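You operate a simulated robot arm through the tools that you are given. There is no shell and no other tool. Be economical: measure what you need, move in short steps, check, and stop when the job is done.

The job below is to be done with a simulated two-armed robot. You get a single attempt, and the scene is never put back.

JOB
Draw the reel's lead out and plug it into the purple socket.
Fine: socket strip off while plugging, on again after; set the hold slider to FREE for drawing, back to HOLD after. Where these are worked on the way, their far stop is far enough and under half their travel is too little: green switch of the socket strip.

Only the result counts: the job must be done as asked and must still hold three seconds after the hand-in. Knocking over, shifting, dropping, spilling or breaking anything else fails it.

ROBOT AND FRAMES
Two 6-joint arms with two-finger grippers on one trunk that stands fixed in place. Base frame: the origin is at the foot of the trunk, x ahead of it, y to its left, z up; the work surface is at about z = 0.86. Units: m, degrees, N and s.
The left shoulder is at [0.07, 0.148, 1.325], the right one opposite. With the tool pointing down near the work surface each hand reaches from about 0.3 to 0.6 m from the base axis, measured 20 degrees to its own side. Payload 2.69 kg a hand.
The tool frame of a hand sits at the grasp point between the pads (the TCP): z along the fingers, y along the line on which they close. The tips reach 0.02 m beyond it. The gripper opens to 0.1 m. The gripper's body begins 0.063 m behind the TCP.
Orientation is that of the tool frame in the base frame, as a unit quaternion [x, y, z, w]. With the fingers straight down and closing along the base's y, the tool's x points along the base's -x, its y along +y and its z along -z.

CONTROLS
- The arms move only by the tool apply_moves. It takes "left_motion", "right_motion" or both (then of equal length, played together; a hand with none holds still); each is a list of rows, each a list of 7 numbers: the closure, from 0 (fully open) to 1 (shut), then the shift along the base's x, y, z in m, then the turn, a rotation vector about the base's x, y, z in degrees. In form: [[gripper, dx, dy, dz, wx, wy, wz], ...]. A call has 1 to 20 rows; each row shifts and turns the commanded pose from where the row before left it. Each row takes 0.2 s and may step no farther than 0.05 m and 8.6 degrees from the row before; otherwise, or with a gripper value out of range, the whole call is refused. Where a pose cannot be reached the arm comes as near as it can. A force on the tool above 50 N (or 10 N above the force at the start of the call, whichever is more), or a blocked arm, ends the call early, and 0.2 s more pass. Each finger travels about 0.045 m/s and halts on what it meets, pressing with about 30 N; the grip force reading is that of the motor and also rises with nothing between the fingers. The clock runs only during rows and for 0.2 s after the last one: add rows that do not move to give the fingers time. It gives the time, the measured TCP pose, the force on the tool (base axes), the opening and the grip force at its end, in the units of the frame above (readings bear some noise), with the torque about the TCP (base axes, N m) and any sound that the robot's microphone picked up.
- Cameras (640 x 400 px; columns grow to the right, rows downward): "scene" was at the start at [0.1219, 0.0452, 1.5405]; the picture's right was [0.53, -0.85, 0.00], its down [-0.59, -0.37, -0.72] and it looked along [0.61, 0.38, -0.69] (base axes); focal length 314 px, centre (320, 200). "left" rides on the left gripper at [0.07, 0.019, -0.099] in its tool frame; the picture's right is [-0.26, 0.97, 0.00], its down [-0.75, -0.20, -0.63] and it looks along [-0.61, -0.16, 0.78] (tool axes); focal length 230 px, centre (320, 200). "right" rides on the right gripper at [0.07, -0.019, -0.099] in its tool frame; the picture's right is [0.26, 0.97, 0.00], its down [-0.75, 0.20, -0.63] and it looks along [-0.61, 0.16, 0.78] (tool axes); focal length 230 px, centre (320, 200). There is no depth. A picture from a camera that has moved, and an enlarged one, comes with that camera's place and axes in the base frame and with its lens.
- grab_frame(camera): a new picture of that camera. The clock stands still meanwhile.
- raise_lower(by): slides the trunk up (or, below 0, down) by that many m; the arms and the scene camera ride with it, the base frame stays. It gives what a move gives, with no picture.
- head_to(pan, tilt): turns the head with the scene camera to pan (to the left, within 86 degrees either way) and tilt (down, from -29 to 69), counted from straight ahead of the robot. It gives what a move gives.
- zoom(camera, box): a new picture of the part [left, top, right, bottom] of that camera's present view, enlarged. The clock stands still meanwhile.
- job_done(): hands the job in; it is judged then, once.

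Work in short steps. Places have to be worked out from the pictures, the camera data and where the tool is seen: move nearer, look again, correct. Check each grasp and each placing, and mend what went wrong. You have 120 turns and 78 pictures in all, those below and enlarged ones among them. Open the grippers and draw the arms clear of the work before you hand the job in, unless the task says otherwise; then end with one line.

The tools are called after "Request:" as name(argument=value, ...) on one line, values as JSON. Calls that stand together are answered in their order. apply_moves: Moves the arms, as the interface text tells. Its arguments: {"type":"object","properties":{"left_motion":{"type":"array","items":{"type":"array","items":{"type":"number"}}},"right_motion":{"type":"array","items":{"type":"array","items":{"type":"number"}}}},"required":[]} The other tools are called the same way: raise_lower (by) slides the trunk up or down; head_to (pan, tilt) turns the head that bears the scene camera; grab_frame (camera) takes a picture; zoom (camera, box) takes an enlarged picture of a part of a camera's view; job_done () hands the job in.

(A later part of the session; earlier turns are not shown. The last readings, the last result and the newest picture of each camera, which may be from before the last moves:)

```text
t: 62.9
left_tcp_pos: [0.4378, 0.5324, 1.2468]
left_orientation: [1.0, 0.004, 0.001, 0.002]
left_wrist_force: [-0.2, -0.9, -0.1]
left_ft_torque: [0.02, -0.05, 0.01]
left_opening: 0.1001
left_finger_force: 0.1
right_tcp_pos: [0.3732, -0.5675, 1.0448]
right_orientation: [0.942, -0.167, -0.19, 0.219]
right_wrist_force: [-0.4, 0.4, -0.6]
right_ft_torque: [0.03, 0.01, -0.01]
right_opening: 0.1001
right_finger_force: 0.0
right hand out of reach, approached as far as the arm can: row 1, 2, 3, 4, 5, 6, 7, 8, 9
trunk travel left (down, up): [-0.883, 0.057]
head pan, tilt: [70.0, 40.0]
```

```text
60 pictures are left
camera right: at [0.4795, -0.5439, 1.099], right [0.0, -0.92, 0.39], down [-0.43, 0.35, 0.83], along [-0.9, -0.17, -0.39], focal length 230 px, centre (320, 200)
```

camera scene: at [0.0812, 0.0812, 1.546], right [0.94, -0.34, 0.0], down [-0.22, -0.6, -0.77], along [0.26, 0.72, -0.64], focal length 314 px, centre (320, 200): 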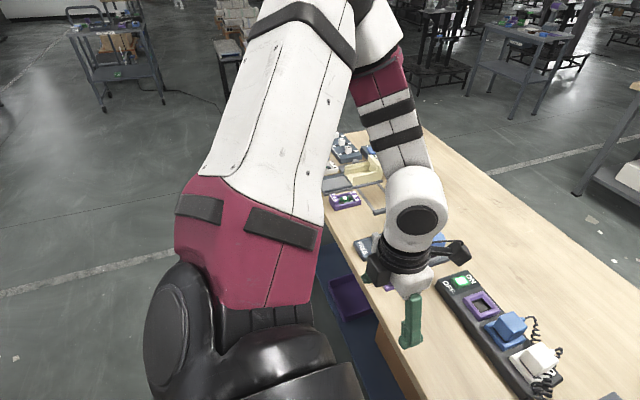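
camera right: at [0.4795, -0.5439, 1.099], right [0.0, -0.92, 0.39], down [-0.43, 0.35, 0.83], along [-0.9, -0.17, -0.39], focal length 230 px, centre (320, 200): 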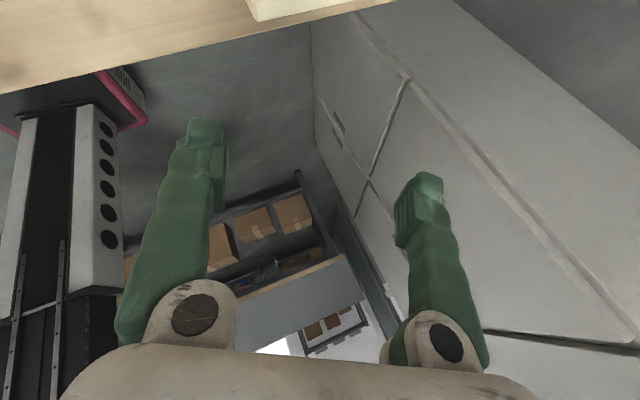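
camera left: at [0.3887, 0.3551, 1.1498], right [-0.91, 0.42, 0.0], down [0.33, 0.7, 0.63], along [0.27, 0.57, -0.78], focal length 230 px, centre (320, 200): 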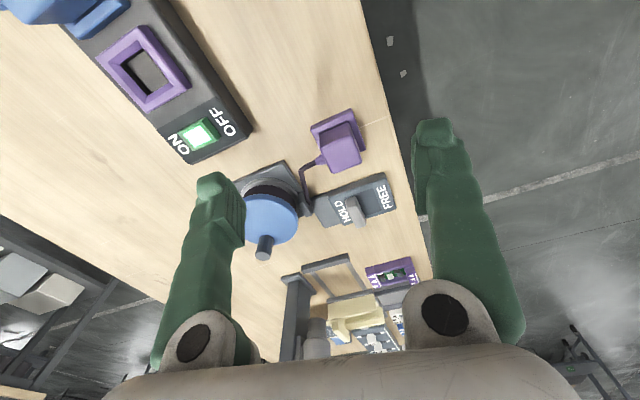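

The right arm swung right across its own wall because orientation has priority, so turning the tool past a roll limit forces the arm round. I'll use that on the left and roll back past yaw 0 to see whether it moves inward.

Request:
apply_moves(left_motion=[[0, 0, 0, 0, 0, 0, -8.5], [0, 0, 0, 0, 0, 0, -8.5], [0, 0, 0, 0, 0, 0, -8.5], [0, 0, 0, 0, 0, 0, -8.5], [0, 0, 0, 0, 0, 0, -8.5], [0, 0, 0, 0, 0, 0, -8.5], [0, 0, 0, 0, 0, 0, -8.5], [0, 0, 0, 0, 0, 0, -8.5], [0, 0, 0, 0, 0, 0, -8.5], [0, 0, 0, 0, 0, 0, -8.5], [0, 0, 0, 0, 0, 0, -8.5], [0, 0, 0, 0, 0, 0, -8.5], [0, 0, 0, 0, 0, 0, -8.5], [0, 0, 0, 0, 0, 0, -8.5], [0, 0, 0, 0, 0, 0, -8.5], [0, 0, 0, 0, 0, 0, -8.5], [0, 0, 0, 0, 0, 0, -8.5], [0, 0, 0, 0, 0, 0, -8.5], [0, 0, 0, 0, 0, 0, -8.5]])

Request:
apply_moves(left_motion=[[0, 0, 0, 0, 0, 0, -8.5], [0, 0, 0, 0, 0, 0, -8.5], [0, 0, 0, 0, 0, 0, -8.5], [0, 0, 0, 0, 0, 0, -8.5]])

```text
t: 66.9
left_tcp_pos: [0.36, 0.455, 1.2407]
left_orientation: [-0.166, 0.986, 0.001, 0.001]
left_wrist_force: [0.1, -0.3, -0.5]
left_ft_torque: [-0.02, -0.04, -0.02]
left_opening: 0.0998
left_finger_force: 0.1
left hand out of reach, approached as far as the arm can: row 16, 17, 18, 19
right_tcp_pos: [0.3732, -0.5654, 1.0456]
right_orientation: [0.942, -0.168, -0.189, 0.22]
right_wrist_force: [-0.2, -0.3, 0.1]
right_ft_torque: [0.0, -0.02, 0.02]
right_opening: 0.1002
right_finger_force: 0.0
trunk travel left (down, up): [-0.883, 0.057]
head pan, tilt: [70.0, 40.0]
```

```text
t: 67.9
left_tcp_pos: [0.3334, 0.3797, 1.2361]
left_orientation: [0.13, 0.991, 0.003, 0.001]
left_wrist_force: [-0.9, -0.5, -0.2]
left_ft_torque: [0.02, 0.01, 0.0]
left_opening: 0.1001
left_finger_force: 0.0
left hand out of reach, approached as far as the arm can: row 1, 3, 4
right_tcp_pos: [0.3726, -0.5692, 1.0432]
right_orientation: [0.942, -0.168, -0.19, 0.219]
right_wrist_force: [-0.4, 0.1, 0.2]
right_ft_torque: [0.04, -0.04, -0.04]
right_opening: 0.1001
right_finger_force: 0.0
trunk travel left (down, up): [-0.883, 0.057]
head pan, tilt: [70.0, 40.0]
```

It works: rolling past the limit swings the arm inward. I'll keep rolling.

Request:
apply_moves(left_motion=[[0, 0, 0, 0, 0, 0, -8.5], [0, 0, 0, 0, 0, 0, -8.5], [0, 0, 0, 0, 0, 0, -8.5], [0, 0, 0, 0, 0, 0, -8.5], [0, 0, 0, 0, 0, 0, -8.5], [0, 0, 0, 0, 0, 0, -8.5]])

Request:
grab_frame(camera="scene")

```text
t: 69.3
left_tcp_pos: [0.2138, 0.2731, 1.2295]
left_orientation: [0.538, 0.843, 0.002, 0.002]
left_wrist_force: [0.6, -0.2, 0.1]
left_ft_torque: [-0.01, 0.01, 0.0]
left_opening: 0.1
left_finger_force: 0.1
left hand out of reach, approached as far as the arm can: row 1, 2, 3, 4, 5, 6
right_tcp_pos: [0.3727, -0.5665, 1.0447]
right_orientation: [0.942, -0.168, -0.19, 0.22]
right_wrist_force: [-0.1, -0.1, 0.3]
right_ft_torque: [0.01, -0.02, -0.03]
right_opening: 0.0999
right_finger_force: 0.0
trunk travel left (down, up): [-0.883, 0.057]
head pan, tilt: [70.0, 40.0]
```

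```text
59 pictures are left
camera scene: at [0.0805, 0.0803, 1.546], right [0.94, -0.34, 0.0], down [-0.22, -0.6, -0.77], along [0.26, 0.72, -0.64], focal length 314 px, centre (320, 200)
```

scene: 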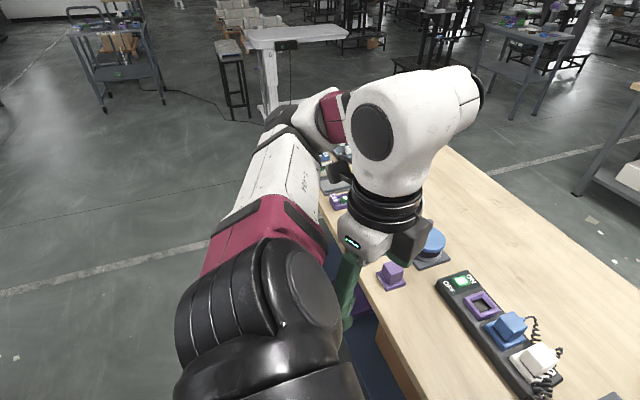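

The wrist clearly has a UR-type offset and the posture has changed. From here I'll test pushing forward and inward.

Request:
apply_moves(left_motion=[[0, 0.03, 0, 0, 0, 0, 0], [0, 0.03, 0, 0, 0, 0, 0], [0, 0.03, 0, 0, 0, 0, 0], [0, 0.03, 0, 0, 0, 0, 0], [0, 0.03, 0, 0, 0, 0, 0]])

Request:
apply_moves(left_motion=[[0, 0.0, -0.03, 0, 0, 0, 0], [0, 0.0, -0.03, 0, 0, 0, 0], [0, 0.0, -0.03, 0, 0, 0, 0], [0, 0.03, 0, 0, 0, 0, 0], [0, 0.03, 0, 0, 0, 0, 0], [0, 0.03, 0, 0, 0, 0, 0]])

```text
t: 70.5
left_tcp_pos: [0.214, 0.2734, 1.2268]
left_orientation: [0.542, 0.841, 0.003, 0.003]
left_wrist_force: [-0.8, -0.3, -1.0]
left_ft_torque: [0.01, -0.01, 0.02]
left_opening: 0.0998
left_finger_force: 0.0
left hand out of reach, approached as far as the arm can: row 1, 2, 3, 4, 5
right_tcp_pos: [0.3735, -0.5662, 1.0443]
right_orientation: [0.942, -0.168, -0.19, 0.22]
right_wrist_force: [-1.0, 0.3, -0.5]
right_ft_torque: [-0.02, -0.03, -0.02]
right_opening: 0.0999
right_finger_force: 0.1
trunk travel left (down, up): [-0.883, 0.057]
head pan, tilt: [70.0, 40.0]
```

```text
t: 71.9
left_tcp_pos: [0.2155, 0.2721, 1.224]
left_orientation: [0.543, 0.84, 0.002, 0.004]
left_wrist_force: [0.2, -0.4, 0.7]
left_ft_torque: [-0.02, 0.01, -0.02]
left_opening: 0.1
left_finger_force: 0.0
left hand out of reach, approached as far as the arm can: row 1, 2, 3, 4, 5, 6
right_tcp_pos: [0.3734, -0.5662, 1.0453]
right_orientation: [0.942, -0.168, -0.19, 0.22]
right_wrist_force: [-0.6, 0.3, 0.6]
right_ft_torque: [0.07, 0.02, -0.02]
right_opening: 0.1
right_finger_force: 0.1
trunk travel left (down, up): [-0.883, 0.057]
head pan, tilt: [70.0, 40.0]
```

Fully stuck here. The right arm passed through the middle zone at yaw ≈180° with a tilt pointing outward and forward, so I'll mirror that: roll the left back to 180° and lift the right clear meanwhile.

Request:
apply_moves(left_motion=[[0, 0, 0, 0, 0, 0, 8.5], [0, 0, 0, 0, 0, 0, 8.5], [0, 0, 0, 0, 0, 0, 8.5], [0, 0, 0, 0, 0, 0, 8.5], [0, 0, 0, 0, 0, 0, 8.5], [0, 0, 0, 0, 0, 0, 8.5], [0, 0, 0, 0, 0, 0, 8.5], [0, 0, 0, 0, 0, 0, 8.5], [0, 0, 0, 0, 0, 0, 8.5], [0, 0, 0, 0, 0, 0, 8.5], [0, 0, 0, 0, 0, 0, 8.5], [0, 0, 0, 0, 0, 0, 8.5], [0, 0, 0, 0, 0, 0, 8.5], [0, 0, 0, 0, 0, 0, 8.5], [0, 0, 0, 0, 0, 0, 8.5], [0, 0, 0, 0, 0, 0, 8.5], [0, 0, 0, 0, 0, 0, 8.5], [0, 0, 0, 0, 0, 0, 8.5], [0, 0, 0, 0, 0, 0, 8.5], [0, 0, 0, 0, 0, 0, 8.5]])

Request:
apply_moves(left_motion=[[0, 0.02, 0.02, 0, 0, 0, 8.5], [0, 0.02, 0.02, 0, 0, 0, 8.5], [0, 0.02, 0.02, 0, 0, 0, 8.5], [0, 0.02, 0.02, 0, 0, 0, 8.5], [0, 0.02, 0.02, 0, 0, 0, 8.5], [0, 0.02, 0.02, 0, 0, 0, 8.5], [0, 0.02, 0.02, 0, 0, 0, 8.5], [0, 0.02, 0.01, 0, 0, 0, 8.5]], right_motion=[[0, 0, 0, 0.03, 0, 0, 0], [0, 0, 0, 0.03, 0, 0, 0], [0, 0, 0, 0.03, 0, 0, 0], [0, 0, 0, 0.03, 0, 0, 0], [0, 0, 0, 0, 0, 0, 0], [0, 0, 0, 0, 0, 0, 0], [0, 0, 0, 0, 0, 0, 0], [0, 0, 0, 0, 0, 0, 0]])

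Request:
apply_moves(left_motion=[[0, 0, 0, 0, 3.9, -7.5, 0], [0, 0, 0, 0, 3.9, -7.5, 0], [0, 0, 0, 0, 3.9, -7.5, 0], [0, 0.03, 0, 0, 0, 0, 0], [0, 0.03, 0, 0, 0, 0, 0], [0, 0.03, -0.02, 0, 0, 0, 0], [0, 0.03, -0.02, 0, 0, 0, 0]])

```text
t: 72.4
left_tcp_pos: [0.2173, 0.2729, 1.2243]
left_orientation: [0.474, 0.881, 0.001, 0.004]
left_wrist_force: [11.9, -5.3, 4.5]
left_ft_torque: [1.05, 1.47, -0.84]
left_opening: 0.1001
left_finger_force: 0.1
right_tcp_pos: [0.374, -0.5656, 1.0453]
right_orientation: [0.942, -0.168, -0.19, 0.219]
right_wrist_force: [0.0, 0.9, 0.6]
right_ft_torque: [0.02, 0.0, 0.02]
right_opening: 0.0999
right_finger_force: 0.0
trunk travel left (down, up): [-0.883, 0.057]
head pan, tilt: [70.0, 40.0]
stopped in row 2 (left hand): the force on the tool passed its limit at 97 N (the readings are from after the stop); the commanded pose is now the measured one
```

```text
t: 74.2
left_tcp_pos: [0.3608, 0.426, 1.2152]
left_orientation: [-0.1, 0.995, 0.002, 0.004]
left_wrist_force: [0.2, 0.7, 0.2]
left_ft_torque: [-0.05, 0.0, 0.02]
left_opening: 0.0999
left_finger_force: 0.0
left hand out of reach, approached as far as the arm can: row 1, 2, 7, 8
right_tcp_pos: [0.3617, -0.6181, 1.1174]
right_orientation: [0.943, -0.166, -0.186, 0.22]
right_wrist_force: [0.1, 0.2, 0.4]
right_ft_torque: [-0.04, 0.01, -0.01]
right_opening: 0.1
right_finger_force: 0.0
right hand out of reach, approached as far as the arm can: row 1, 2, 3, 4
trunk travel left (down, up): [-0.883, 0.057]
head pan, tilt: [70.0, 40.0]
```

```text
t: 75.8
left_tcp_pos: [0.5124, 0.3624, 1.2019]
left_orientation: [-0.097, 0.97, 0.083, 0.207]
left_wrist_force: [0.9, -0.1, -0.3]
left_ft_torque: [-0.02, 0.04, 0.02]
left_opening: 0.1002
left_finger_force: 0.0
left hand out of reach, approached as far as the arm can: row 2, 3, 7
right_tcp_pos: [0.3648, -0.6213, 1.1157]
right_orientation: [0.943, -0.168, -0.187, 0.219]
right_wrist_force: [-1.1, 0.4, 0.2]
right_ft_torque: [-0.02, 0.04, -0.02]
right_opening: 0.1001
right_finger_force: 0.1
trunk travel left (down, up): [-0.883, 0.057]
head pan, tilt: [70.0, 40.0]
```

With the tilt pointing outward and forward the hand gets to (0.51, 0.36), well past the old wall. I'll probe further towards the socket at this tilt.

Request:
apply_moves(left_motion=[[0, 0.02, -0.01, 0, 0, 0, 0], [0, 0.02, -0.01, 0, 0, 0, 0], [0, 0.02, -0.01, 0, 0, 0, 0]])

Request:
apply_moves(left_motion=[[0, 0, 0, 0, 0, 0, 8], [0, 0, 0, 0, 0, 0, 8], [0, 0, 0, 0, 0, 0, 8], [0, 0.02, -0.01, 0, 0, 0, 0], [0, 0.02, -0.01, 0, 0, 0, 0], [0, 0.02, -0.01, 0, 0, 0, 0]])

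```text
t: 76.6
left_tcp_pos: [0.5721, 0.3321, 1.202]
left_orientation: [-0.097, 0.97, 0.085, 0.204]
left_wrist_force: [0.5, 0.2, -0.1]
left_ft_torque: [-0.03, -0.03, -0.02]
left_opening: 0.1002
left_finger_force: 0.1
right_tcp_pos: [0.3612, -0.6205, 1.1166]
right_orientation: [0.943, -0.166, -0.187, 0.22]
right_wrist_force: [-0.5, 0.0, -1.3]
right_ft_torque: [-0.02, 0.01, 0.05]
right_opening: 0.1
right_finger_force: 0.0
trunk travel left (down, up): [-0.883, 0.057]
head pan, tilt: [70.0, 40.0]
```

```text
t: 78.0
left_tcp_pos: [0.5795, 0.3654, 1.1907]
left_orientation: [-0.296, 0.93, 0.12, 0.184]
left_wrist_force: [-0.3, -0.9, -0.6]
left_ft_torque: [0.01, -0.02, 0.0]
left_opening: 0.1002
left_finger_force: 0.1
left hand out of reach, approached as far as the arm can: row 1, 2, 3, 4, 5, 6
right_tcp_pos: [0.3622, -0.6191, 1.1176]
right_orientation: [0.943, -0.167, -0.187, 0.218]
right_wrist_force: [-0.5, -0.5, 0.3]
right_ft_torque: [-0.03, 0.02, -0.02]
right_opening: 0.1001
right_finger_force: 0.0
trunk travel left (down, up): [-0.883, 0.057]
head pan, tilt: [70.0, 40.0]
```

The middle zone is passed and it moved freely to (0.57, 0.33). I'll back off a little and untilt, to see if it stays in this branch when vertical.

Request:
apply_moves(left_motion=[[0, -0.02, -0.02, 0, 0, 0, 0], [0, -0.02, -0.02, 0, 0, 0, 0], [0, -0.02, -0.02, 0, 0, 0, 0], [0, 0, 0, 0, -6.5, 5.3, 0], [0, 0, 0, 0, -6.5, 5.3, 0], [0, 0, 0, 0, -6.5, 5.3, 0]])

```text
t: 79.4
left_tcp_pos: [0.5645, 0.3523, 1.1534]
left_orientation: [-0.304, 0.953, 0.005, -0.001]
left_wrist_force: [0.1, 0.5, -1.0]
left_ft_torque: [-0.02, -0.03, 0.01]
left_opening: 0.1001
left_finger_force: 0.1
left hand out of reach, approached as far as the arm can: row 1, 2, 3
right_tcp_pos: [0.3621, -0.6187, 1.1165]
right_orientation: [0.943, -0.167, -0.187, 0.22]
right_wrist_force: [-0.9, 0.6, 0.0]
right_ft_torque: [-0.02, -0.01, -0.01]
right_opening: 0.1001
right_finger_force: 0.1
trunk travel left (down, up): [-0.883, 0.057]
head pan, tilt: [70.0, 40.0]
```

Vertical at (0.565, 0.352) in the good branch. Now I'll try descending and moving towards the plug side.

Request:
apply_moves(left_motion=[[0, 0, 0, -0.03, 0, 0, 0], [0, 0, 0, -0.03, 0, 0, 0], [0, 0, 0, -0.03, 0, 0, 0], [0, -0.03, 0.02, 0, 0, 0, 0], [0, -0.03, 0.02, 0, 0, 0, 0], [0, -0.03, 0.02, 0, 0, 0, 0], [0, -0.03, 0.02, 0, 0, 0, 0]])

Request:
head_to(pan=35, tilt=40)

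Request:
grab_frame(camera="scene")

Request:
grab_frame(camera="left")

```text
t: 81.0
left_tcp_pos: [0.4422, 0.4348, 1.0659]
left_orientation: [-0.304, 0.953, 0.006, 0.002]
left_wrist_force: [0.5, -0.9, 0.7]
left_ft_torque: [0.0, -0.02, 0.01]
left_opening: 0.1
left_finger_force: 0.0
right_tcp_pos: [0.3602, -0.6185, 1.1187]
right_orientation: [0.943, -0.167, -0.186, 0.22]
right_wrist_force: [0.3, -1.0, -0.1]
right_ft_torque: [0.0, -0.05, -0.01]
right_opening: 0.1001
right_finger_force: 0.0
trunk travel left (down, up): [-0.883, 0.057]
head pan, tilt: [70.0, 40.0]
```

```text
t: 82.0
left_tcp_pos: [0.4446, 0.4329, 1.0654]
left_orientation: [-0.304, 0.953, 0.007, 0.001]
left_wrist_force: [-0.3, 0.1, 0.6]
left_ft_torque: [0.03, -0.01, 0.01]
left_opening: 0.1002
left_finger_force: 0.0
right_tcp_pos: [0.3622, -0.6191, 1.1176]
right_orientation: [0.943, -0.167, -0.187, 0.22]
right_wrist_force: [-0.2, -0.5, 0.6]
right_ft_torque: [-0.01, 0.01, 0.01]
right_opening: 0.0999
right_finger_force: 0.1
trunk travel left (down, up): [-0.883, 0.057]
head pan, tilt: [35.0, 40.0]
```

```text
58 pictures are left
camera scene: at [0.1221, 0.0497, 1.5459], right [0.57, -0.82, 0.0], down [-0.53, -0.37, -0.77], along [0.63, 0.44, -0.64], focal length 314 px, centre (320, 200)
```

scene: 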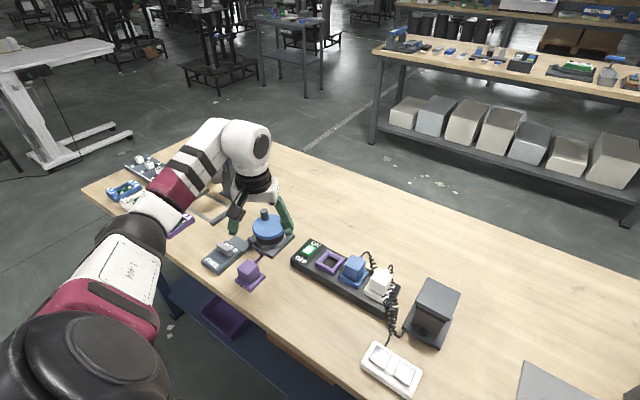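

```text
57 pictures are left
camera left: at [0.3769, 0.4065, 1.1641], right [-0.35, 0.94, 0.01], down [0.73, 0.26, 0.63], along [0.59, 0.23, -0.77], focal length 230 px, centre (320, 200)
```

left: 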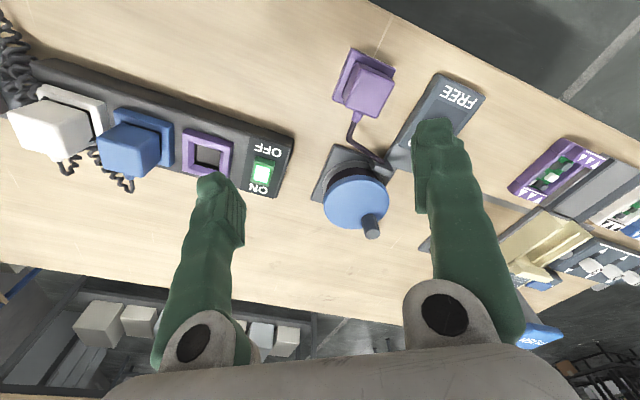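

Now everything needed is in reach. I'll enlarge the switch and socket, and the plug and slider, for accurate positions.

Request:
zoom(camera="left", box=[160, 100, 320, 200])

Request:
zoom(camera="scene", box=[200, 220, 360, 320])

Request:
zoom(camera="left", box=[300, 30, 460, 130])

```text
4.00 times, centred on (240, 150) of left
camera zoom: at [0.3769, 0.4065, 1.1641], right [-0.35, 0.94, 0.01], down [0.73, 0.26, 0.63], along [0.59, 0.23, -0.77], focal length 920 px, centre (640, 400)
```

zoom: 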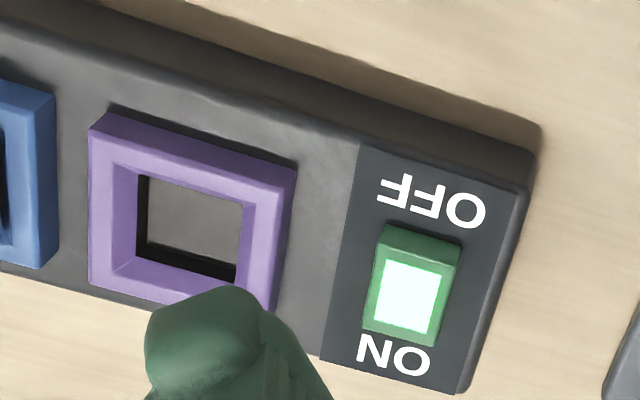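

```text
4.00 times, centred on (280, 270) of scene
camera zoom: at [0.1221, 0.0497, 1.5459], right [0.57, -0.82, 0.0], down [-0.53, -0.37, -0.77], along [0.63, 0.44, -0.64], focal length 1258 px, centre (480, -80)
```

zoom: 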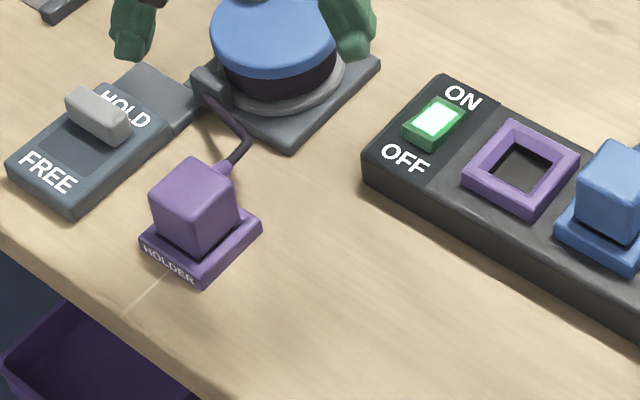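

```text
4.00 times, centred on (380, 80) of left
camera zoom: at [0.3769, 0.4065, 1.1641], right [-0.35, 0.94, 0.01], down [0.73, 0.26, 0.63], along [0.59, 0.23, -0.77], focal length 920 px, centre (80, 680)
```

zoom: 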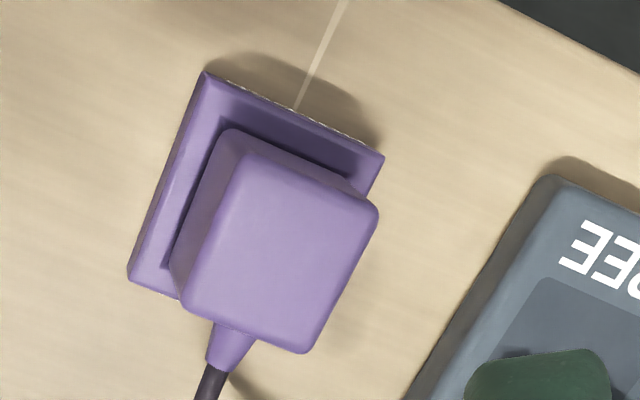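

The switch, socket and holder are all square to the base axes, and the plug's cord leaves on its +x side. So I want fingers closing along y (yaw 0), and I'll test that from here.

Request:
apply_moves(left_motion=[[0, 0, 0, 0, 0, 0, -8.5], [0, 0, 0, 0, 0, 0, -8.5], [0, 0, 0, 0, 0, 0, -8.5], [0, 0, 0, 0, 0, 0, -8.5], [0, 0, 0, 0, 0, 0, -1.4]])

```text
t: 83.2
left_tcp_pos: [0.4059, 0.3898, 1.0781]
left_orientation: [0.0, 1.0, 0.006, 0.004]
left_wrist_force: [0.5, 0.0, -0.8]
left_ft_torque: [0.02, 0.0, 0.03]
left_opening: 0.0996
left_finger_force: 0.1
left hand out of reach, approached as far as the arm can: row 3, 4, 5
right_tcp_pos: [0.3629, -0.6191, 1.1175]
right_orientation: [0.943, -0.167, -0.187, 0.22]
right_wrist_force: [0.3, 0.0, -0.4]
right_ft_torque: [0.02, -0.01, 0.04]
right_opening: 0.1001
right_finger_force: 0.0
trunk travel left (down, up): [-0.883, 0.057]
head pan, tilt: [35.0, 40.0]
```

Yaw 0 is just past the roll limit for the plug's location. I'll test going the other way to yaw 180°, which gives the same grasp.

Request:
apply_moves(left_motion=[[0, 0.01, 0.01, 0, 0, 0, 8.5], [0, 0.01, 0.01, 0, 0, 0, 8.5], [0, 0.01, 0.01, 0, 0, 0, 8.5], [0, 0, 0, 0, 0, 0, 8.5], [0, 0, 0, 0, 0, 0, 8.5], [0, 0, 0, 0, 0, 0, 8.5], [0, 0, 0, 0, 0, 0, 8.5], [0, 0, 0, 0, 0, 0, 8.5], [0, 0, 0, 0, 0, 0, 8.5], [0, 0, 0, 0, 0, 0, 8.5], [0, 0, 0, 0, 0, 0, 8.5], [0, 0, 0, 0, 0, 0, 8.5], [0, 0, 0, 0, 0, 0, 8.5], [0, 0, 0, 0, 0, 0, 8.5], [0, 0, 0, 0, 0, 0, 8.5], [0, 0, 0, 0, 0, 0, 8.5]])

```text
t: 86.6
left_tcp_pos: [0.4366, 0.4205, 1.0797]
left_orientation: [0.927, -0.374, -0.004, 0.004]
left_wrist_force: [-0.7, 0.4, 0.2]
left_ft_torque: [0.02, -0.01, 0.01]
left_opening: 0.0999
left_finger_force: 0.1
right_tcp_pos: [0.3619, -0.6194, 1.1178]
right_orientation: [0.943, -0.167, -0.186, 0.219]
right_wrist_force: [0.5, 0.1, -0.6]
right_ft_torque: [-0.03, 0.03, -0.01]
right_opening: 0.1
right_finger_force: 0.0
trunk travel left (down, up): [-0.883, 0.057]
head pan, tilt: [35.0, 40.0]
```

No limit so far at yaw 136°. I'll go on to 180° and take a picture.

Request:
apply_moves(left_motion=[[0, 0, 0, 0, 0, 0, 8.5], [0, 0, 0, 0, 0, 0, 8.5], [0, 0, 0, 0, 0, 0, 8.5], [0, 0, 0, 0, 0, 0, 8.5], [0, 0, 0, 0, 0, 0, 8.5], [0, 0, 0, 0, 0, 0, 1.4]])

Request:
grab_frame(camera="left")

```text
t: 88.0
left_tcp_pos: [0.4362, 0.4211, 1.0779]
left_orientation: [1.0, 0.0, -0.004, 0.006]
left_wrist_force: [0.0, 0.4, -0.2]
left_ft_torque: [0.02, -0.03, -0.01]
left_opening: 0.0999
left_finger_force: 0.1
right_tcp_pos: [0.3614, -0.6193, 1.1179]
right_orientation: [0.943, -0.167, -0.187, 0.22]
right_wrist_force: [-0.8, -0.3, 0.3]
right_ft_torque: [-0.01, 0.0, 0.04]
right_opening: 0.1001
right_finger_force: 0.0
trunk travel left (down, up): [-0.883, 0.057]
head pan, tilt: [35.0, 40.0]
```

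```text
53 pictures are left
camera left: at [0.5069, 0.4034, 1.1763], right [-0.26, -0.97, 0.01], down [-0.75, 0.21, 0.63], along [-0.61, 0.15, -0.77], focal length 230 px, centre (320, 200)
```

left: 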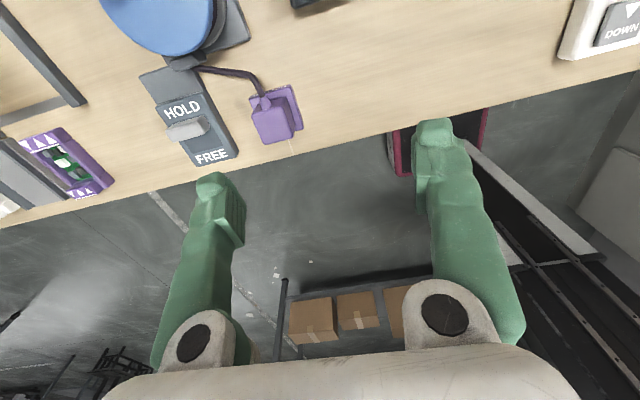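

Yaw 180° works. I'll enlarge the slider and plug in this view.

Request:
zoom(camera="left", box=[130, 60, 330, 185])

```text
3.20 times, centred on (230, 122) of left
camera zoom: at [0.5069, 0.4034, 1.1763], right [-0.26, -0.97, 0.01], down [-0.75, 0.21, 0.63], along [-0.61, 0.15, -0.77], focal length 736 px, centre (608, 448)
```

zoom: 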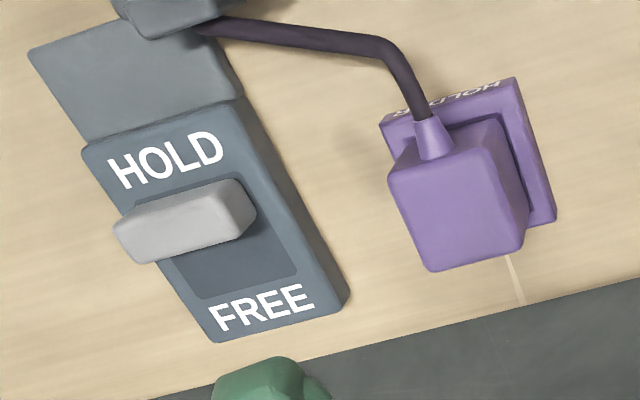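

The knob sits at HOLD (x≈0.44, y≈0.59) and FREE is towards −x. First comes the strip switch: I'll close the gripper and move above its OFF half, around (0.545, 0.394).

Request:
apply_moves(left_motion=[[1, 0.027, -0.007, 0, 0, 0, 0], [1, 0.027, -0.007, 0, 0, 0, 0], [1, 0.027, -0.007, 0, 0, 0, 0], [1, 0.028, -0.006, 0, 0, 0, 0], [1, 0, 0, -0.03, 0, 0, 0], [1, 0, 0, -0.03, 0, 0, 0], [1, 0, 0, -0.03, 0, 0, 0]])

Request:
zoom(camera="scene", box=[200, 200, 360, 300])

Request:
grab_frame(camera="left")

```text
t: 89.6
left_tcp_pos: [0.5485, 0.3922, 0.9878]
left_orientation: [1.0, -0.001, -0.004, 0.006]
left_wrist_force: [0.1, -0.7, 0.3]
left_ft_torque: [0.02, 0.02, 0.02]
left_opening: 0.0
left_finger_force: 29.4
right_tcp_pos: [0.3625, -0.6195, 1.1183]
right_orientation: [0.943, -0.167, -0.187, 0.219]
right_wrist_force: [-0.5, -0.1, -0.8]
right_ft_torque: [0.0, -0.03, -0.02]
right_opening: 0.0997
right_finger_force: 0.0
trunk travel left (down, up): [-0.883, 0.057]
head pan, tilt: [35.0, 40.0]
```

```text
4.00 times, centred on (280, 250) of scene
camera zoom: at [0.1229, 0.0497, 1.5459], right [0.57, -0.82, 0.0], down [-0.53, -0.37, -0.77], along [0.63, 0.44, -0.64], focal length 1258 px, centre (480, 0)
```

zoom: 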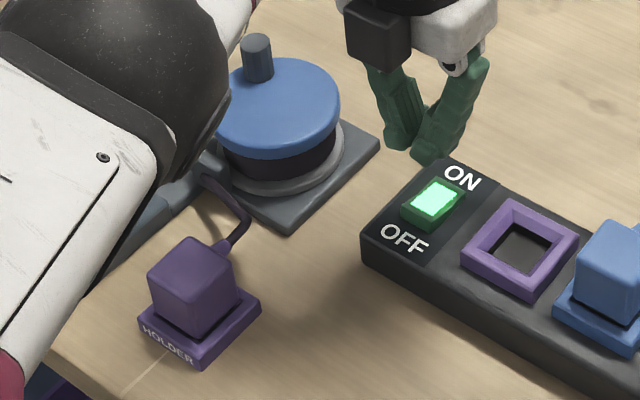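

```text
50 pictures are left
camera left: at [0.6182, 0.3752, 1.0853], right [-0.26, -0.97, 0.01], down [-0.75, 0.21, 0.63], along [-0.61, 0.15, -0.77], focal length 230 px, centre (320, 200)
```

left: 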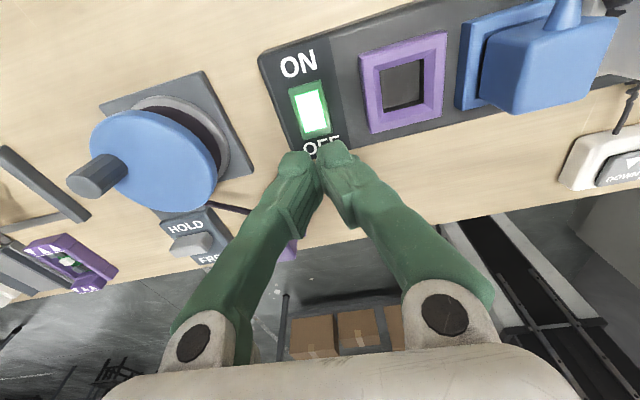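

The tips are over the OFF label, slightly off the rocker, which reads about right for x. But the elbow hangs low near the plug, so I'll raise the trunk to its limit to lift it and look from the side before going lower.

Request:
raise_lower(by=0.055)

Request:
apply_moves(left_motion=[[1, 0, 0, -0.03, 0, 0, 0], [1, 0.003, 0, -0.025, 0, 0, 0]])

Request:
grab_frame(camera="scene")

```text
t: 90.6
left_tcp_pos: [0.5462, 0.3917, 1.0419]
left_orientation: [1.0, 0.0, -0.003, 0.005]
left_wrist_force: [0.8, 0.0, 0.9]
left_ft_torque: [0.02, -0.02, -0.03]
left_opening: 0.0002
left_finger_force: 28.9
right_tcp_pos: [0.3628, -0.6189, 1.1718]
right_orientation: [0.943, -0.167, -0.186, 0.22]
right_wrist_force: [0.0, -0.5, -0.3]
right_ft_torque: [0.01, 0.0, 0.03]
right_opening: 0.0999
right_finger_force: 0.1
trunk travel left (down, up): [-0.938, 0.002]
head pan, tilt: [35.0, 40.0]
```

```text
t: 91.2
left_tcp_pos: [0.5434, 0.3911, 1.0044]
left_orientation: [1.0, -0.001, -0.004, 0.006]
left_wrist_force: [0.6, 0.6, -0.4]
left_ft_torque: [0.01, -0.01, -0.04]
left_opening: 0.0003
left_finger_force: 28.8
left hand out of reach, approached as far as the arm can: row 2
right_tcp_pos: [0.3615, -0.6203, 1.1729]
right_orientation: [0.943, -0.167, -0.187, 0.22]
right_wrist_force: [0.0, -0.7, 0.2]
right_ft_torque: [0.0, -0.01, 0.05]
right_opening: 0.1
right_finger_force: 0.1
trunk travel left (down, up): [-0.938, 0.002]
head pan, tilt: [35.0, 40.0]
```

```text
49 pictures are left
camera scene: at [0.1219, 0.0498, 1.6009], right [0.57, -0.82, 0.0], down [-0.53, -0.37, -0.77], along [0.63, 0.44, -0.64], focal length 314 px, centre (320, 200)
```

scene: 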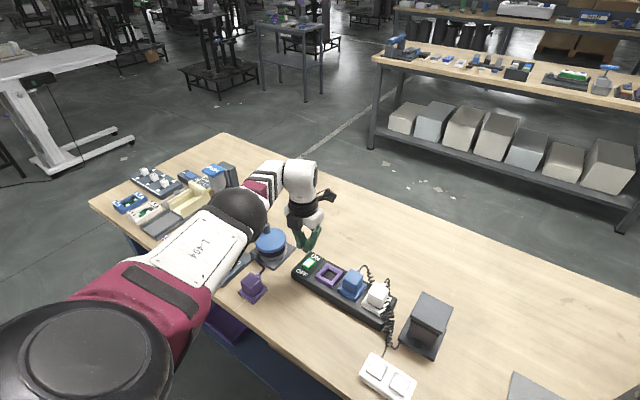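

It's now at full stretch, so the elbow is straight and clear, but the trunk is too high to get down. I'll raise the hand and lower the trunk 0.11.

Request:
apply_moves(left_motion=[[1, 0, 0, 0.03, 0, 0, 0], [1, 0, 0, 0.03, 0, 0, 0], [1, 0, 0, 0.02, 0, 0, 0]])

Request:
raise_lower(by=-0.11)

```text
t: 92.0
left_tcp_pos: [0.5427, 0.3898, 1.0855]
left_orientation: [1.0, -0.001, -0.004, 0.006]
left_wrist_force: [0.2, 0.3, 0.2]
left_ft_torque: [0.03, 0.04, 0.03]
left_opening: 0.0001
left_finger_force: 29.8
right_tcp_pos: [0.3616, -0.6183, 1.1727]
right_orientation: [0.943, -0.167, -0.186, 0.219]
right_wrist_force: [-0.7, 0.3, -0.1]
right_ft_torque: [0.01, 0.01, 0.03]
right_opening: 0.1
right_finger_force: 0.0
trunk travel left (down, up): [-0.938, 0.002]
head pan, tilt: [35.0, 40.0]
```

```text
t: 93.4
left_tcp_pos: [0.5431, 0.392, 0.9752]
left_orientation: [1.0, -0.001, -0.003, 0.007]
left_wrist_force: [-0.3, 1.1, 0.0]
left_ft_torque: [0.0, 0.04, 0.02]
left_opening: 0.0
left_finger_force: 29.8
right_tcp_pos: [0.3604, -0.6197, 1.0624]
right_orientation: [0.943, -0.167, -0.187, 0.219]
right_wrist_force: [0.9, -0.8, 0.4]
right_ft_torque: [0.0, -0.02, -0.03]
right_opening: 0.0999
right_finger_force: 0.0
trunk travel left (down, up): [-0.828, 0.112]
head pan, tilt: [35.0, 40.0]
```

I'll descend to just above the rocker and check alignment.

Request:
apply_moves(left_motion=[[1, 0.002, 0.002, -0.015, 0, 0, 0], [1, 0.002, 0, -0.01, 0, 0, 0]])

Request:
zoom(camera="left", box=[240, 60, 400, 160])

Request:
zoom(camera="scene", box=[240, 190, 400, 290])

```text
t: 94.0
left_tcp_pos: [0.5462, 0.3928, 0.9497]
left_orientation: [1.0, 0.0, -0.003, 0.005]
left_wrist_force: [-0.3, -0.4, -0.2]
left_ft_torque: [-0.02, 0.02, 0.01]
left_opening: 0.0002
left_finger_force: 29.4
right_tcp_pos: [0.3625, -0.6192, 1.0634]
right_orientation: [0.943, -0.167, -0.187, 0.219]
right_wrist_force: [-0.6, -0.5, 0.5]
right_ft_torque: [0.0, 0.01, 0.0]
right_opening: 0.0999
right_finger_force: 0.0
trunk travel left (down, up): [-0.828, 0.112]
head pan, tilt: [35.0, 40.0]
```

```text
4.00 times, centred on (320, 110) of left
camera zoom: at [0.6171, 0.3757, 1.0482], right [-0.26, -0.97, 0.01], down [-0.75, 0.21, 0.63], along [-0.61, 0.15, -0.77], focal length 920 px, centre (320, 560)
```

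zoom: 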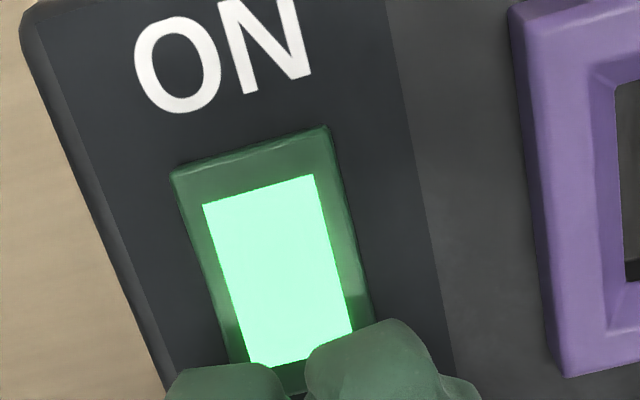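

```text
4.00 times, centred on (320, 240) of scene
camera zoom: at [0.1222, 0.0499, 1.4909], right [0.57, -0.82, 0.0], down [-0.53, -0.37, -0.77], along [0.63, 0.44, -0.64], focal length 1258 px, centre (320, 40)
```

zoom: 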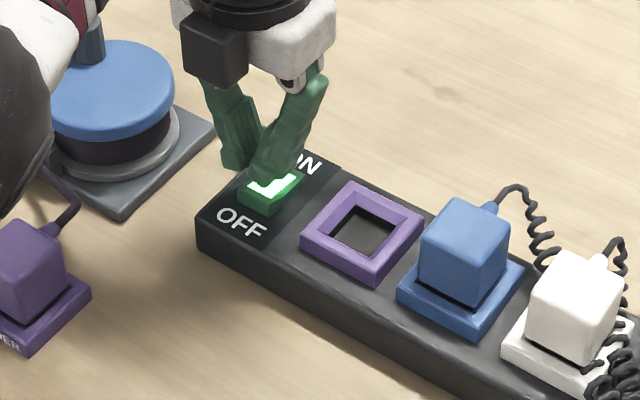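

Alignment looks right in y and the tips sit over the OFF half. I'll press down in small steps.

Request:
apply_moves(left_motion=[[1, 0, 0, -0.008, 0, 0, 0], [1, 0, 0, -0.006, 0, 0, 0], [1, 0, 0, -0.006, 0, 0, 0], [1, 0, 0, -0.005, 0, 0, 0]])

Request:
zoom(camera="left", box=[240, 60, 400, 160])

```text
t: 95.0
left_tcp_pos: [0.5467, 0.3919, 0.9248]
left_orientation: [1.0, -0.001, -0.004, 0.005]
left_wrist_force: [-0.1, -0.2, 0.4]
left_ft_torque: [0.02, -0.01, 0.02]
left_opening: 0.0001
left_finger_force: 29.7
right_tcp_pos: [0.3612, -0.6187, 1.0633]
right_orientation: [0.943, -0.167, -0.187, 0.219]
right_wrist_force: [0.0, -1.2, -0.3]
right_ft_torque: [-0.02, -0.02, 0.02]
right_opening: 0.0999
right_finger_force: 0.0
trunk travel left (down, up): [-0.828, 0.112]
head pan, tilt: [35.0, 40.0]
```

```text
4.00 times, centred on (320, 110) of left
camera zoom: at [0.617, 0.3757, 1.0233], right [-0.26, -0.97, 0.01], down [-0.75, 0.21, 0.63], along [-0.61, 0.16, -0.77], focal length 920 px, centre (320, 560)
```

zoom: 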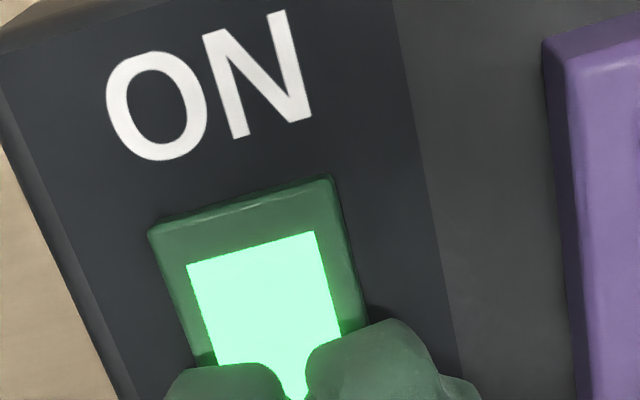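

No contact yet at tip z≈0.905. I'll continue pressing.

Request:
apply_moves(left_motion=[[1, 0, 0, -0.004, 0, 0, 0], [1, 0, 0, -0.004, 0, 0, 0], [1, 0, 0, -0.004, 0, 0, 0], [1, 0, 0, -0.003, 0, 0, 0]])

Request:
zoom(camera="left", box=[240, 60, 400, 160])

```text
t: 96.0
left_tcp_pos: [0.547, 0.3929, 0.9189]
left_orientation: [1.0, -0.001, 0.006, 0.003]
left_wrist_force: [3.6, 10.7, 38.2]
left_ft_torque: [0.18, -0.41, 0.38]
left_opening: 0.0059
left_finger_force: 29.6
right_tcp_pos: [0.3567, -0.6223, 1.063]
right_orientation: [0.944, -0.167, -0.185, 0.217]
right_wrist_force: [-0.7, -0.1, 0.2]
right_ft_torque: [-0.01, -0.03, 0.02]
right_opening: 0.1001
right_finger_force: 0.1
trunk travel left (down, up): [-0.828, 0.112]
head pan, tilt: [35.0, 40.0]
heard: click
```

```text
4.00 times, centred on (320, 110) of left
camera zoom: at [0.6145, 0.375, 1.0181], right [-0.26, -0.97, 0.0], down [-0.76, 0.2, 0.62], along [-0.6, 0.16, -0.78], focal length 920 px, centre (320, 560)
```

zoom: 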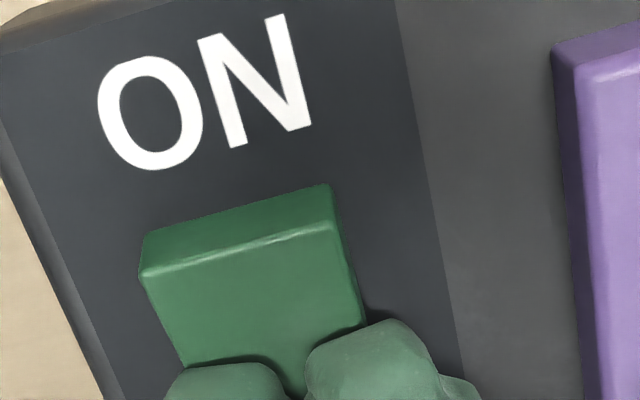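

A click, and the light is off. I'll lift away, and also raise the right hand so the trunk can be lowered for the slider.

Request:
apply_moves(left_motion=[[1, 0, 0, 0.02, 0, 0, 0], [1, 0, 0, 0.03, 0, 0, 0], [1, -0.03, 0.01, 0.03, 0, 0, 0], [1, -0.03, 0.02, 0.02, 0, 0, 0], [1, -0.03, 0.02, 0.02, 0, 0, 0]], right_motion=[[0, 0, 0, 0.03, 0, 0, 0], [0, 0, 0, 0.03, 0, 0, 0], [0, 0, 0, 0.03, 0, 0, 0], [0, 0, 0, 0.03, 0, 0, 0], [0, 0, 0, 0.03, 0, 0, 0]])

Request:
grab_frame(camera="right")

```text
t: 97.2
left_tcp_pos: [0.4539, 0.4443, 1.032]
left_orientation: [1.0, -0.001, -0.003, 0.006]
left_wrist_force: [-0.2, -0.4, -0.4]
left_ft_torque: [-0.02, -0.02, -0.03]
left_opening: 0.0
left_finger_force: 29.7
right_tcp_pos: [0.3147, -0.6739, 1.1463]
right_orientation: [0.944, -0.166, -0.183, 0.219]
right_wrist_force: [-0.9, 0.6, -0.4]
right_ft_torque: [0.02, 0.0, 0.04]
right_opening: 0.1003
right_finger_force: 0.1
right hand out of reach, approached as far as the arm can: row 1, 2, 3, 4, 5
trunk travel left (down, up): [-0.828, 0.112]
head pan, tilt: [35.0, 40.0]
```

```text
44 pictures are left
camera right: at [0.4216, -0.6495, 1.2025], right [0.0, -0.92, 0.39], down [-0.44, 0.35, 0.83], along [-0.9, -0.17, -0.41], focal length 230 px, centre (320, 200)
```

right: 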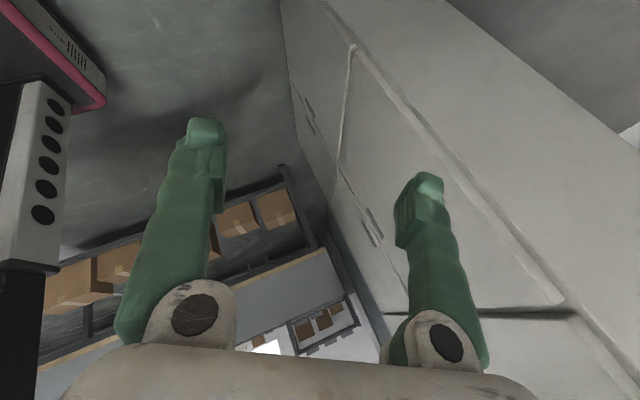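

The right hand hangs in free space. I'll raise the left, lower the trunk 0.12, tilt the fingers 16° outward and move towards the slider.

Request:
apply_moves(left_motion=[[1, 0, 0, 0.04, 0, 0, 0], [1, 0, 0, 0.03, 0, 0, 0], [1, 0, 0, 0.03, 0, 0, 0]])

Request:
raise_lower(by=-0.12)

Request:
apply_moves(left_motion=[[1, 0, 0, 0, 5.6, -5.6, 0], [1, 0, 0, 0, 5.6, -5.6, 0], [1, 0.005, 0.03, 0, 0, 0, 0], [1, 0.005, 0.03, 0, 0, 0, 0], [1, 0.005, 0.03, 0, 0, 0, 0], [1, 0.005, 0.03, 0, 0, 0, 0]])

Request:
grab_frame(camera="left")

Request:
grab_frame(camera="scene")

```text
t: 98.0
left_tcp_pos: [0.4534, 0.4688, 1.0928]
left_orientation: [1.0, -0.001, 0.001, 0.008]
left_wrist_force: [0.4, -0.9, 0.6]
left_ft_torque: [-0.02, -0.02, -0.01]
left_opening: 0.0
left_finger_force: 29.2
left hand out of reach, approached as far as the arm can: row 2, 3
right_tcp_pos: [0.3162, -0.673, 1.1472]
right_orientation: [0.943, -0.168, -0.184, 0.219]
right_wrist_force: [-0.6, 0.1, 0.4]
right_ft_torque: [0.02, 0.04, -0.01]
right_opening: 0.1002
right_finger_force: 0.1
trunk travel left (down, up): [-0.828, 0.112]
head pan, tilt: [35.0, 40.0]
```

```text
t: 99.5
left_tcp_pos: [0.4534, 0.4665, 0.9735]
left_orientation: [1.0, -0.001, 0.001, 0.006]
left_wrist_force: [0.0, -0.5, -0.1]
left_ft_torque: [-0.04, 0.01, -0.02]
left_opening: 0.0003
left_finger_force: 29.4
right_tcp_pos: [0.3165, -0.6738, 1.0254]
right_orientation: [0.943, -0.167, -0.185, 0.219]
right_wrist_force: [0.2, 0.2, -0.3]
right_ft_torque: [0.01, -0.03, 0.0]
right_opening: 0.1001
right_finger_force: 0.2
trunk travel left (down, up): [-0.708, 0.232]
head pan, tilt: [35.0, 40.0]
```

```text
t: 100.9
left_tcp_pos: [0.4722, 0.5854, 0.9729]
left_orientation: [0.991, -0.003, 0.098, -0.091]
left_wrist_force: [-0.3, 0.0, 0.0]
left_ft_torque: [0.0, -0.03, -0.03]
left_opening: 0.0001
left_finger_force: 29.3
right_tcp_pos: [0.3173, -0.6731, 1.0259]
right_orientation: [0.943, -0.167, -0.185, 0.219]
right_wrist_force: [1.2, 0.9, 0.4]
right_ft_torque: [0.02, -0.02, -0.03]
right_opening: 0.0998
right_finger_force: 0.1
trunk travel left (down, up): [-0.708, 0.232]
head pan, tilt: [35.0, 40.0]
```

```text
43 pictures are left
camera left: at [0.5222, 0.5485, 1.0777], right [-0.24, -0.94, -0.22], down [-0.86, 0.1, 0.5], along [-0.45, 0.31, -0.84], focal length 230 px, centre (320, 200)
```

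left: 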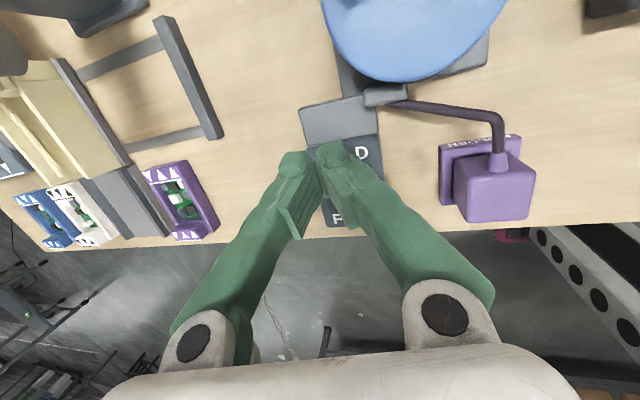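

```text
42 pictures are left
camera scene: at [0.1223, 0.0508, 1.3708], right [0.57, -0.82, 0.0], down [-0.53, -0.37, -0.77], along [0.63, 0.44, -0.64], focal length 314 px, centre (320, 200)
```

scene: 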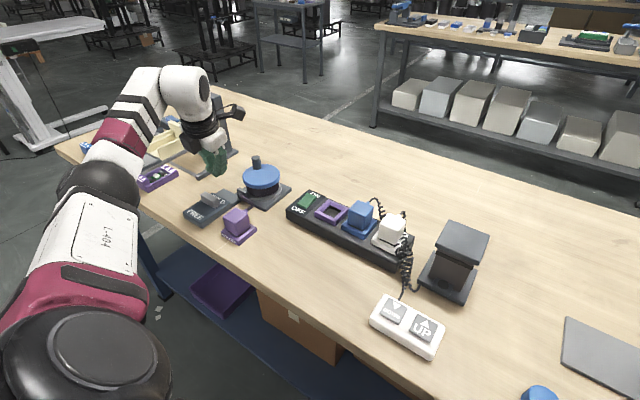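

The hand is over the slider. I'll zoom the scene view to locate the knob precisely.

Request:
zoom(camera="scene", box=[160, 130, 288, 210])

Request:
zoom(camera="scene", box=[160, 170, 288, 250])

```text
5.00 times, centred on (224, 170) of scene
camera zoom: at [0.1223, 0.0508, 1.3708], right [0.57, -0.82, 0.0], down [-0.53, -0.37, -0.77], along [0.63, 0.44, -0.64], focal length 1572 px, centre (800, 350)
```

zoom: 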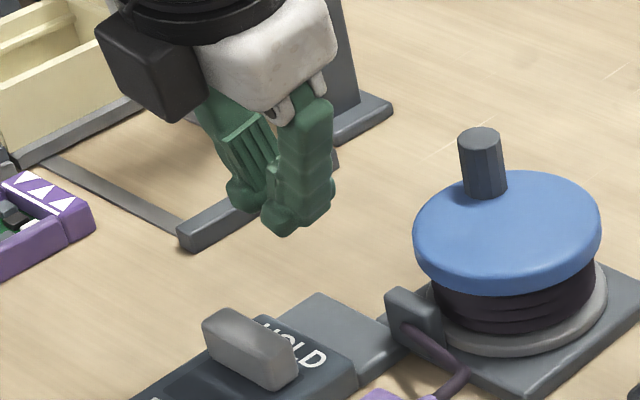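

```text
5.00 times, centred on (224, 210) of scene
camera zoom: at [0.1223, 0.0508, 1.3708], right [0.57, -0.82, 0.0], down [-0.53, -0.37, -0.77], along [0.63, 0.44, -0.64], focal length 1572 px, centre (800, 150)
```

zoom: 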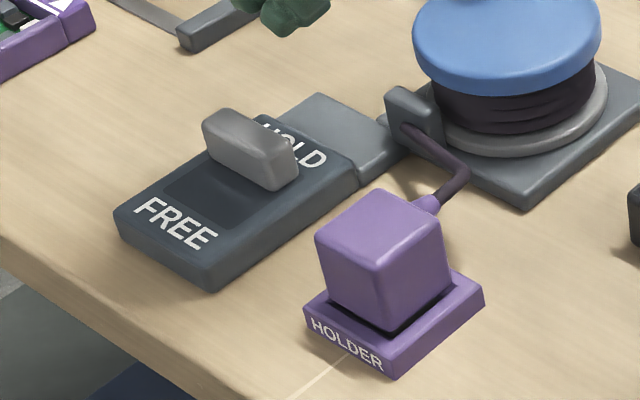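

The knob is a paddle at about (0.442, 0.589) rising to z≈0.91, and the tip is at (0.476, 0.589, 0.954). I'll lower it behind the paddle on the +x side.

Request:
apply_moves(left_motion=[[1, 0, 0, -0.025, 0, 0, 0], [1, 0, 0, -0.02, 0, 0, 0], [1, 0, 0, -0.013, 0, 0, 0], [1, 0, 0, -0.006, 0, 0, 0]])

Request:
zoom(camera="scene", box=[160, 150, 288, 230])

```text
t: 101.9
left_tcp_pos: [0.474, 0.5864, 0.9078]
left_orientation: [0.991, -0.002, 0.099, -0.091]
left_wrist_force: [0.2, -0.4, -0.6]
left_ft_torque: [-0.01, 0.0, -0.01]
left_opening: 0.0
left_finger_force: 29.6
right_tcp_pos: [0.318, -0.6739, 1.0266]
right_orientation: [0.943, -0.167, -0.186, 0.22]
right_wrist_force: [-0.3, -0.4, -0.3]
right_ft_torque: [0.05, 0.01, 0.0]
right_opening: 0.1003
right_finger_force: 0.1
trunk travel left (down, up): [-0.708, 0.232]
head pan, tilt: [35.0, 40.0]
```

```text
5.00 times, centred on (224, 190) of scene
camera zoom: at [0.1219, 0.0502, 1.3709], right [0.57, -0.82, 0.0], down [-0.53, -0.37, -0.77], along [0.63, 0.44, -0.64], focal length 1572 px, centre (800, 250)
```

zoom: 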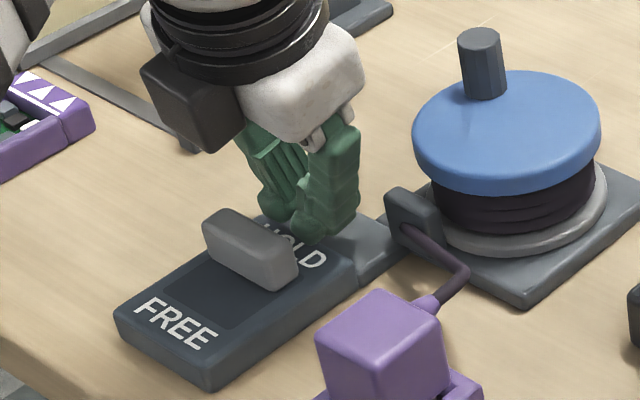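

The fingers are right behind the paddle. I'll push towards FREE (−x) in small steps.

Request:
apply_moves(left_motion=[[1, -0.008, 0, 0, 0, 0, 0], [1, -0.008, 0, 0, 0, 0, 0], [1, -0.008, 0, 0, 0, 0, 0], [1, -0.006, 0, 0, 0, 0, 0], [1, -0.006, 0, 0, 0, 0, 0]])

Request:
zoom(camera="scene", box=[160, 150, 288, 230])

```text
t: 103.1
left_tcp_pos: [0.4363, 0.5871, 0.9072]
left_orientation: [0.991, -0.001, 0.098, -0.091]
left_wrist_force: [-0.8, -0.3, -0.1]
left_ft_torque: [0.01, -0.01, -0.03]
left_opening: 0.0001
left_finger_force: 29.6
right_tcp_pos: [0.3176, -0.6735, 1.0245]
right_orientation: [0.943, -0.166, -0.185, 0.219]
right_wrist_force: [-0.4, -1.5, -0.3]
right_ft_torque: [0.0, 0.01, 0.01]
right_opening: 0.0999
right_finger_force: 0.1
trunk travel left (down, up): [-0.708, 0.232]
head pan, tilt: [35.0, 40.0]
```

```text
5.00 times, centred on (224, 190) of scene
camera zoom: at [0.1215, 0.0503, 1.371], right [0.57, -0.82, 0.0], down [-0.53, -0.37, -0.77], along [0.63, 0.44, -0.64], focal length 1572 px, centre (800, 250)
```

zoom: 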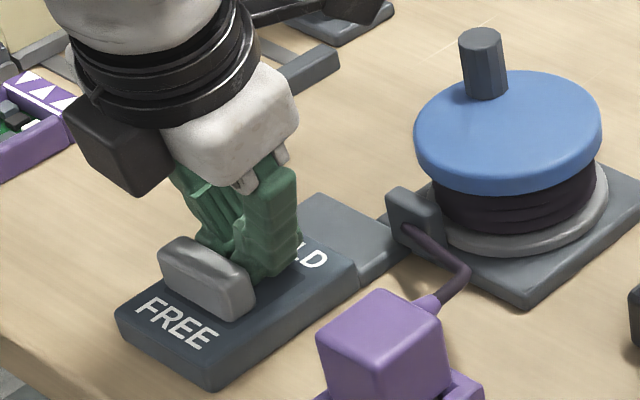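

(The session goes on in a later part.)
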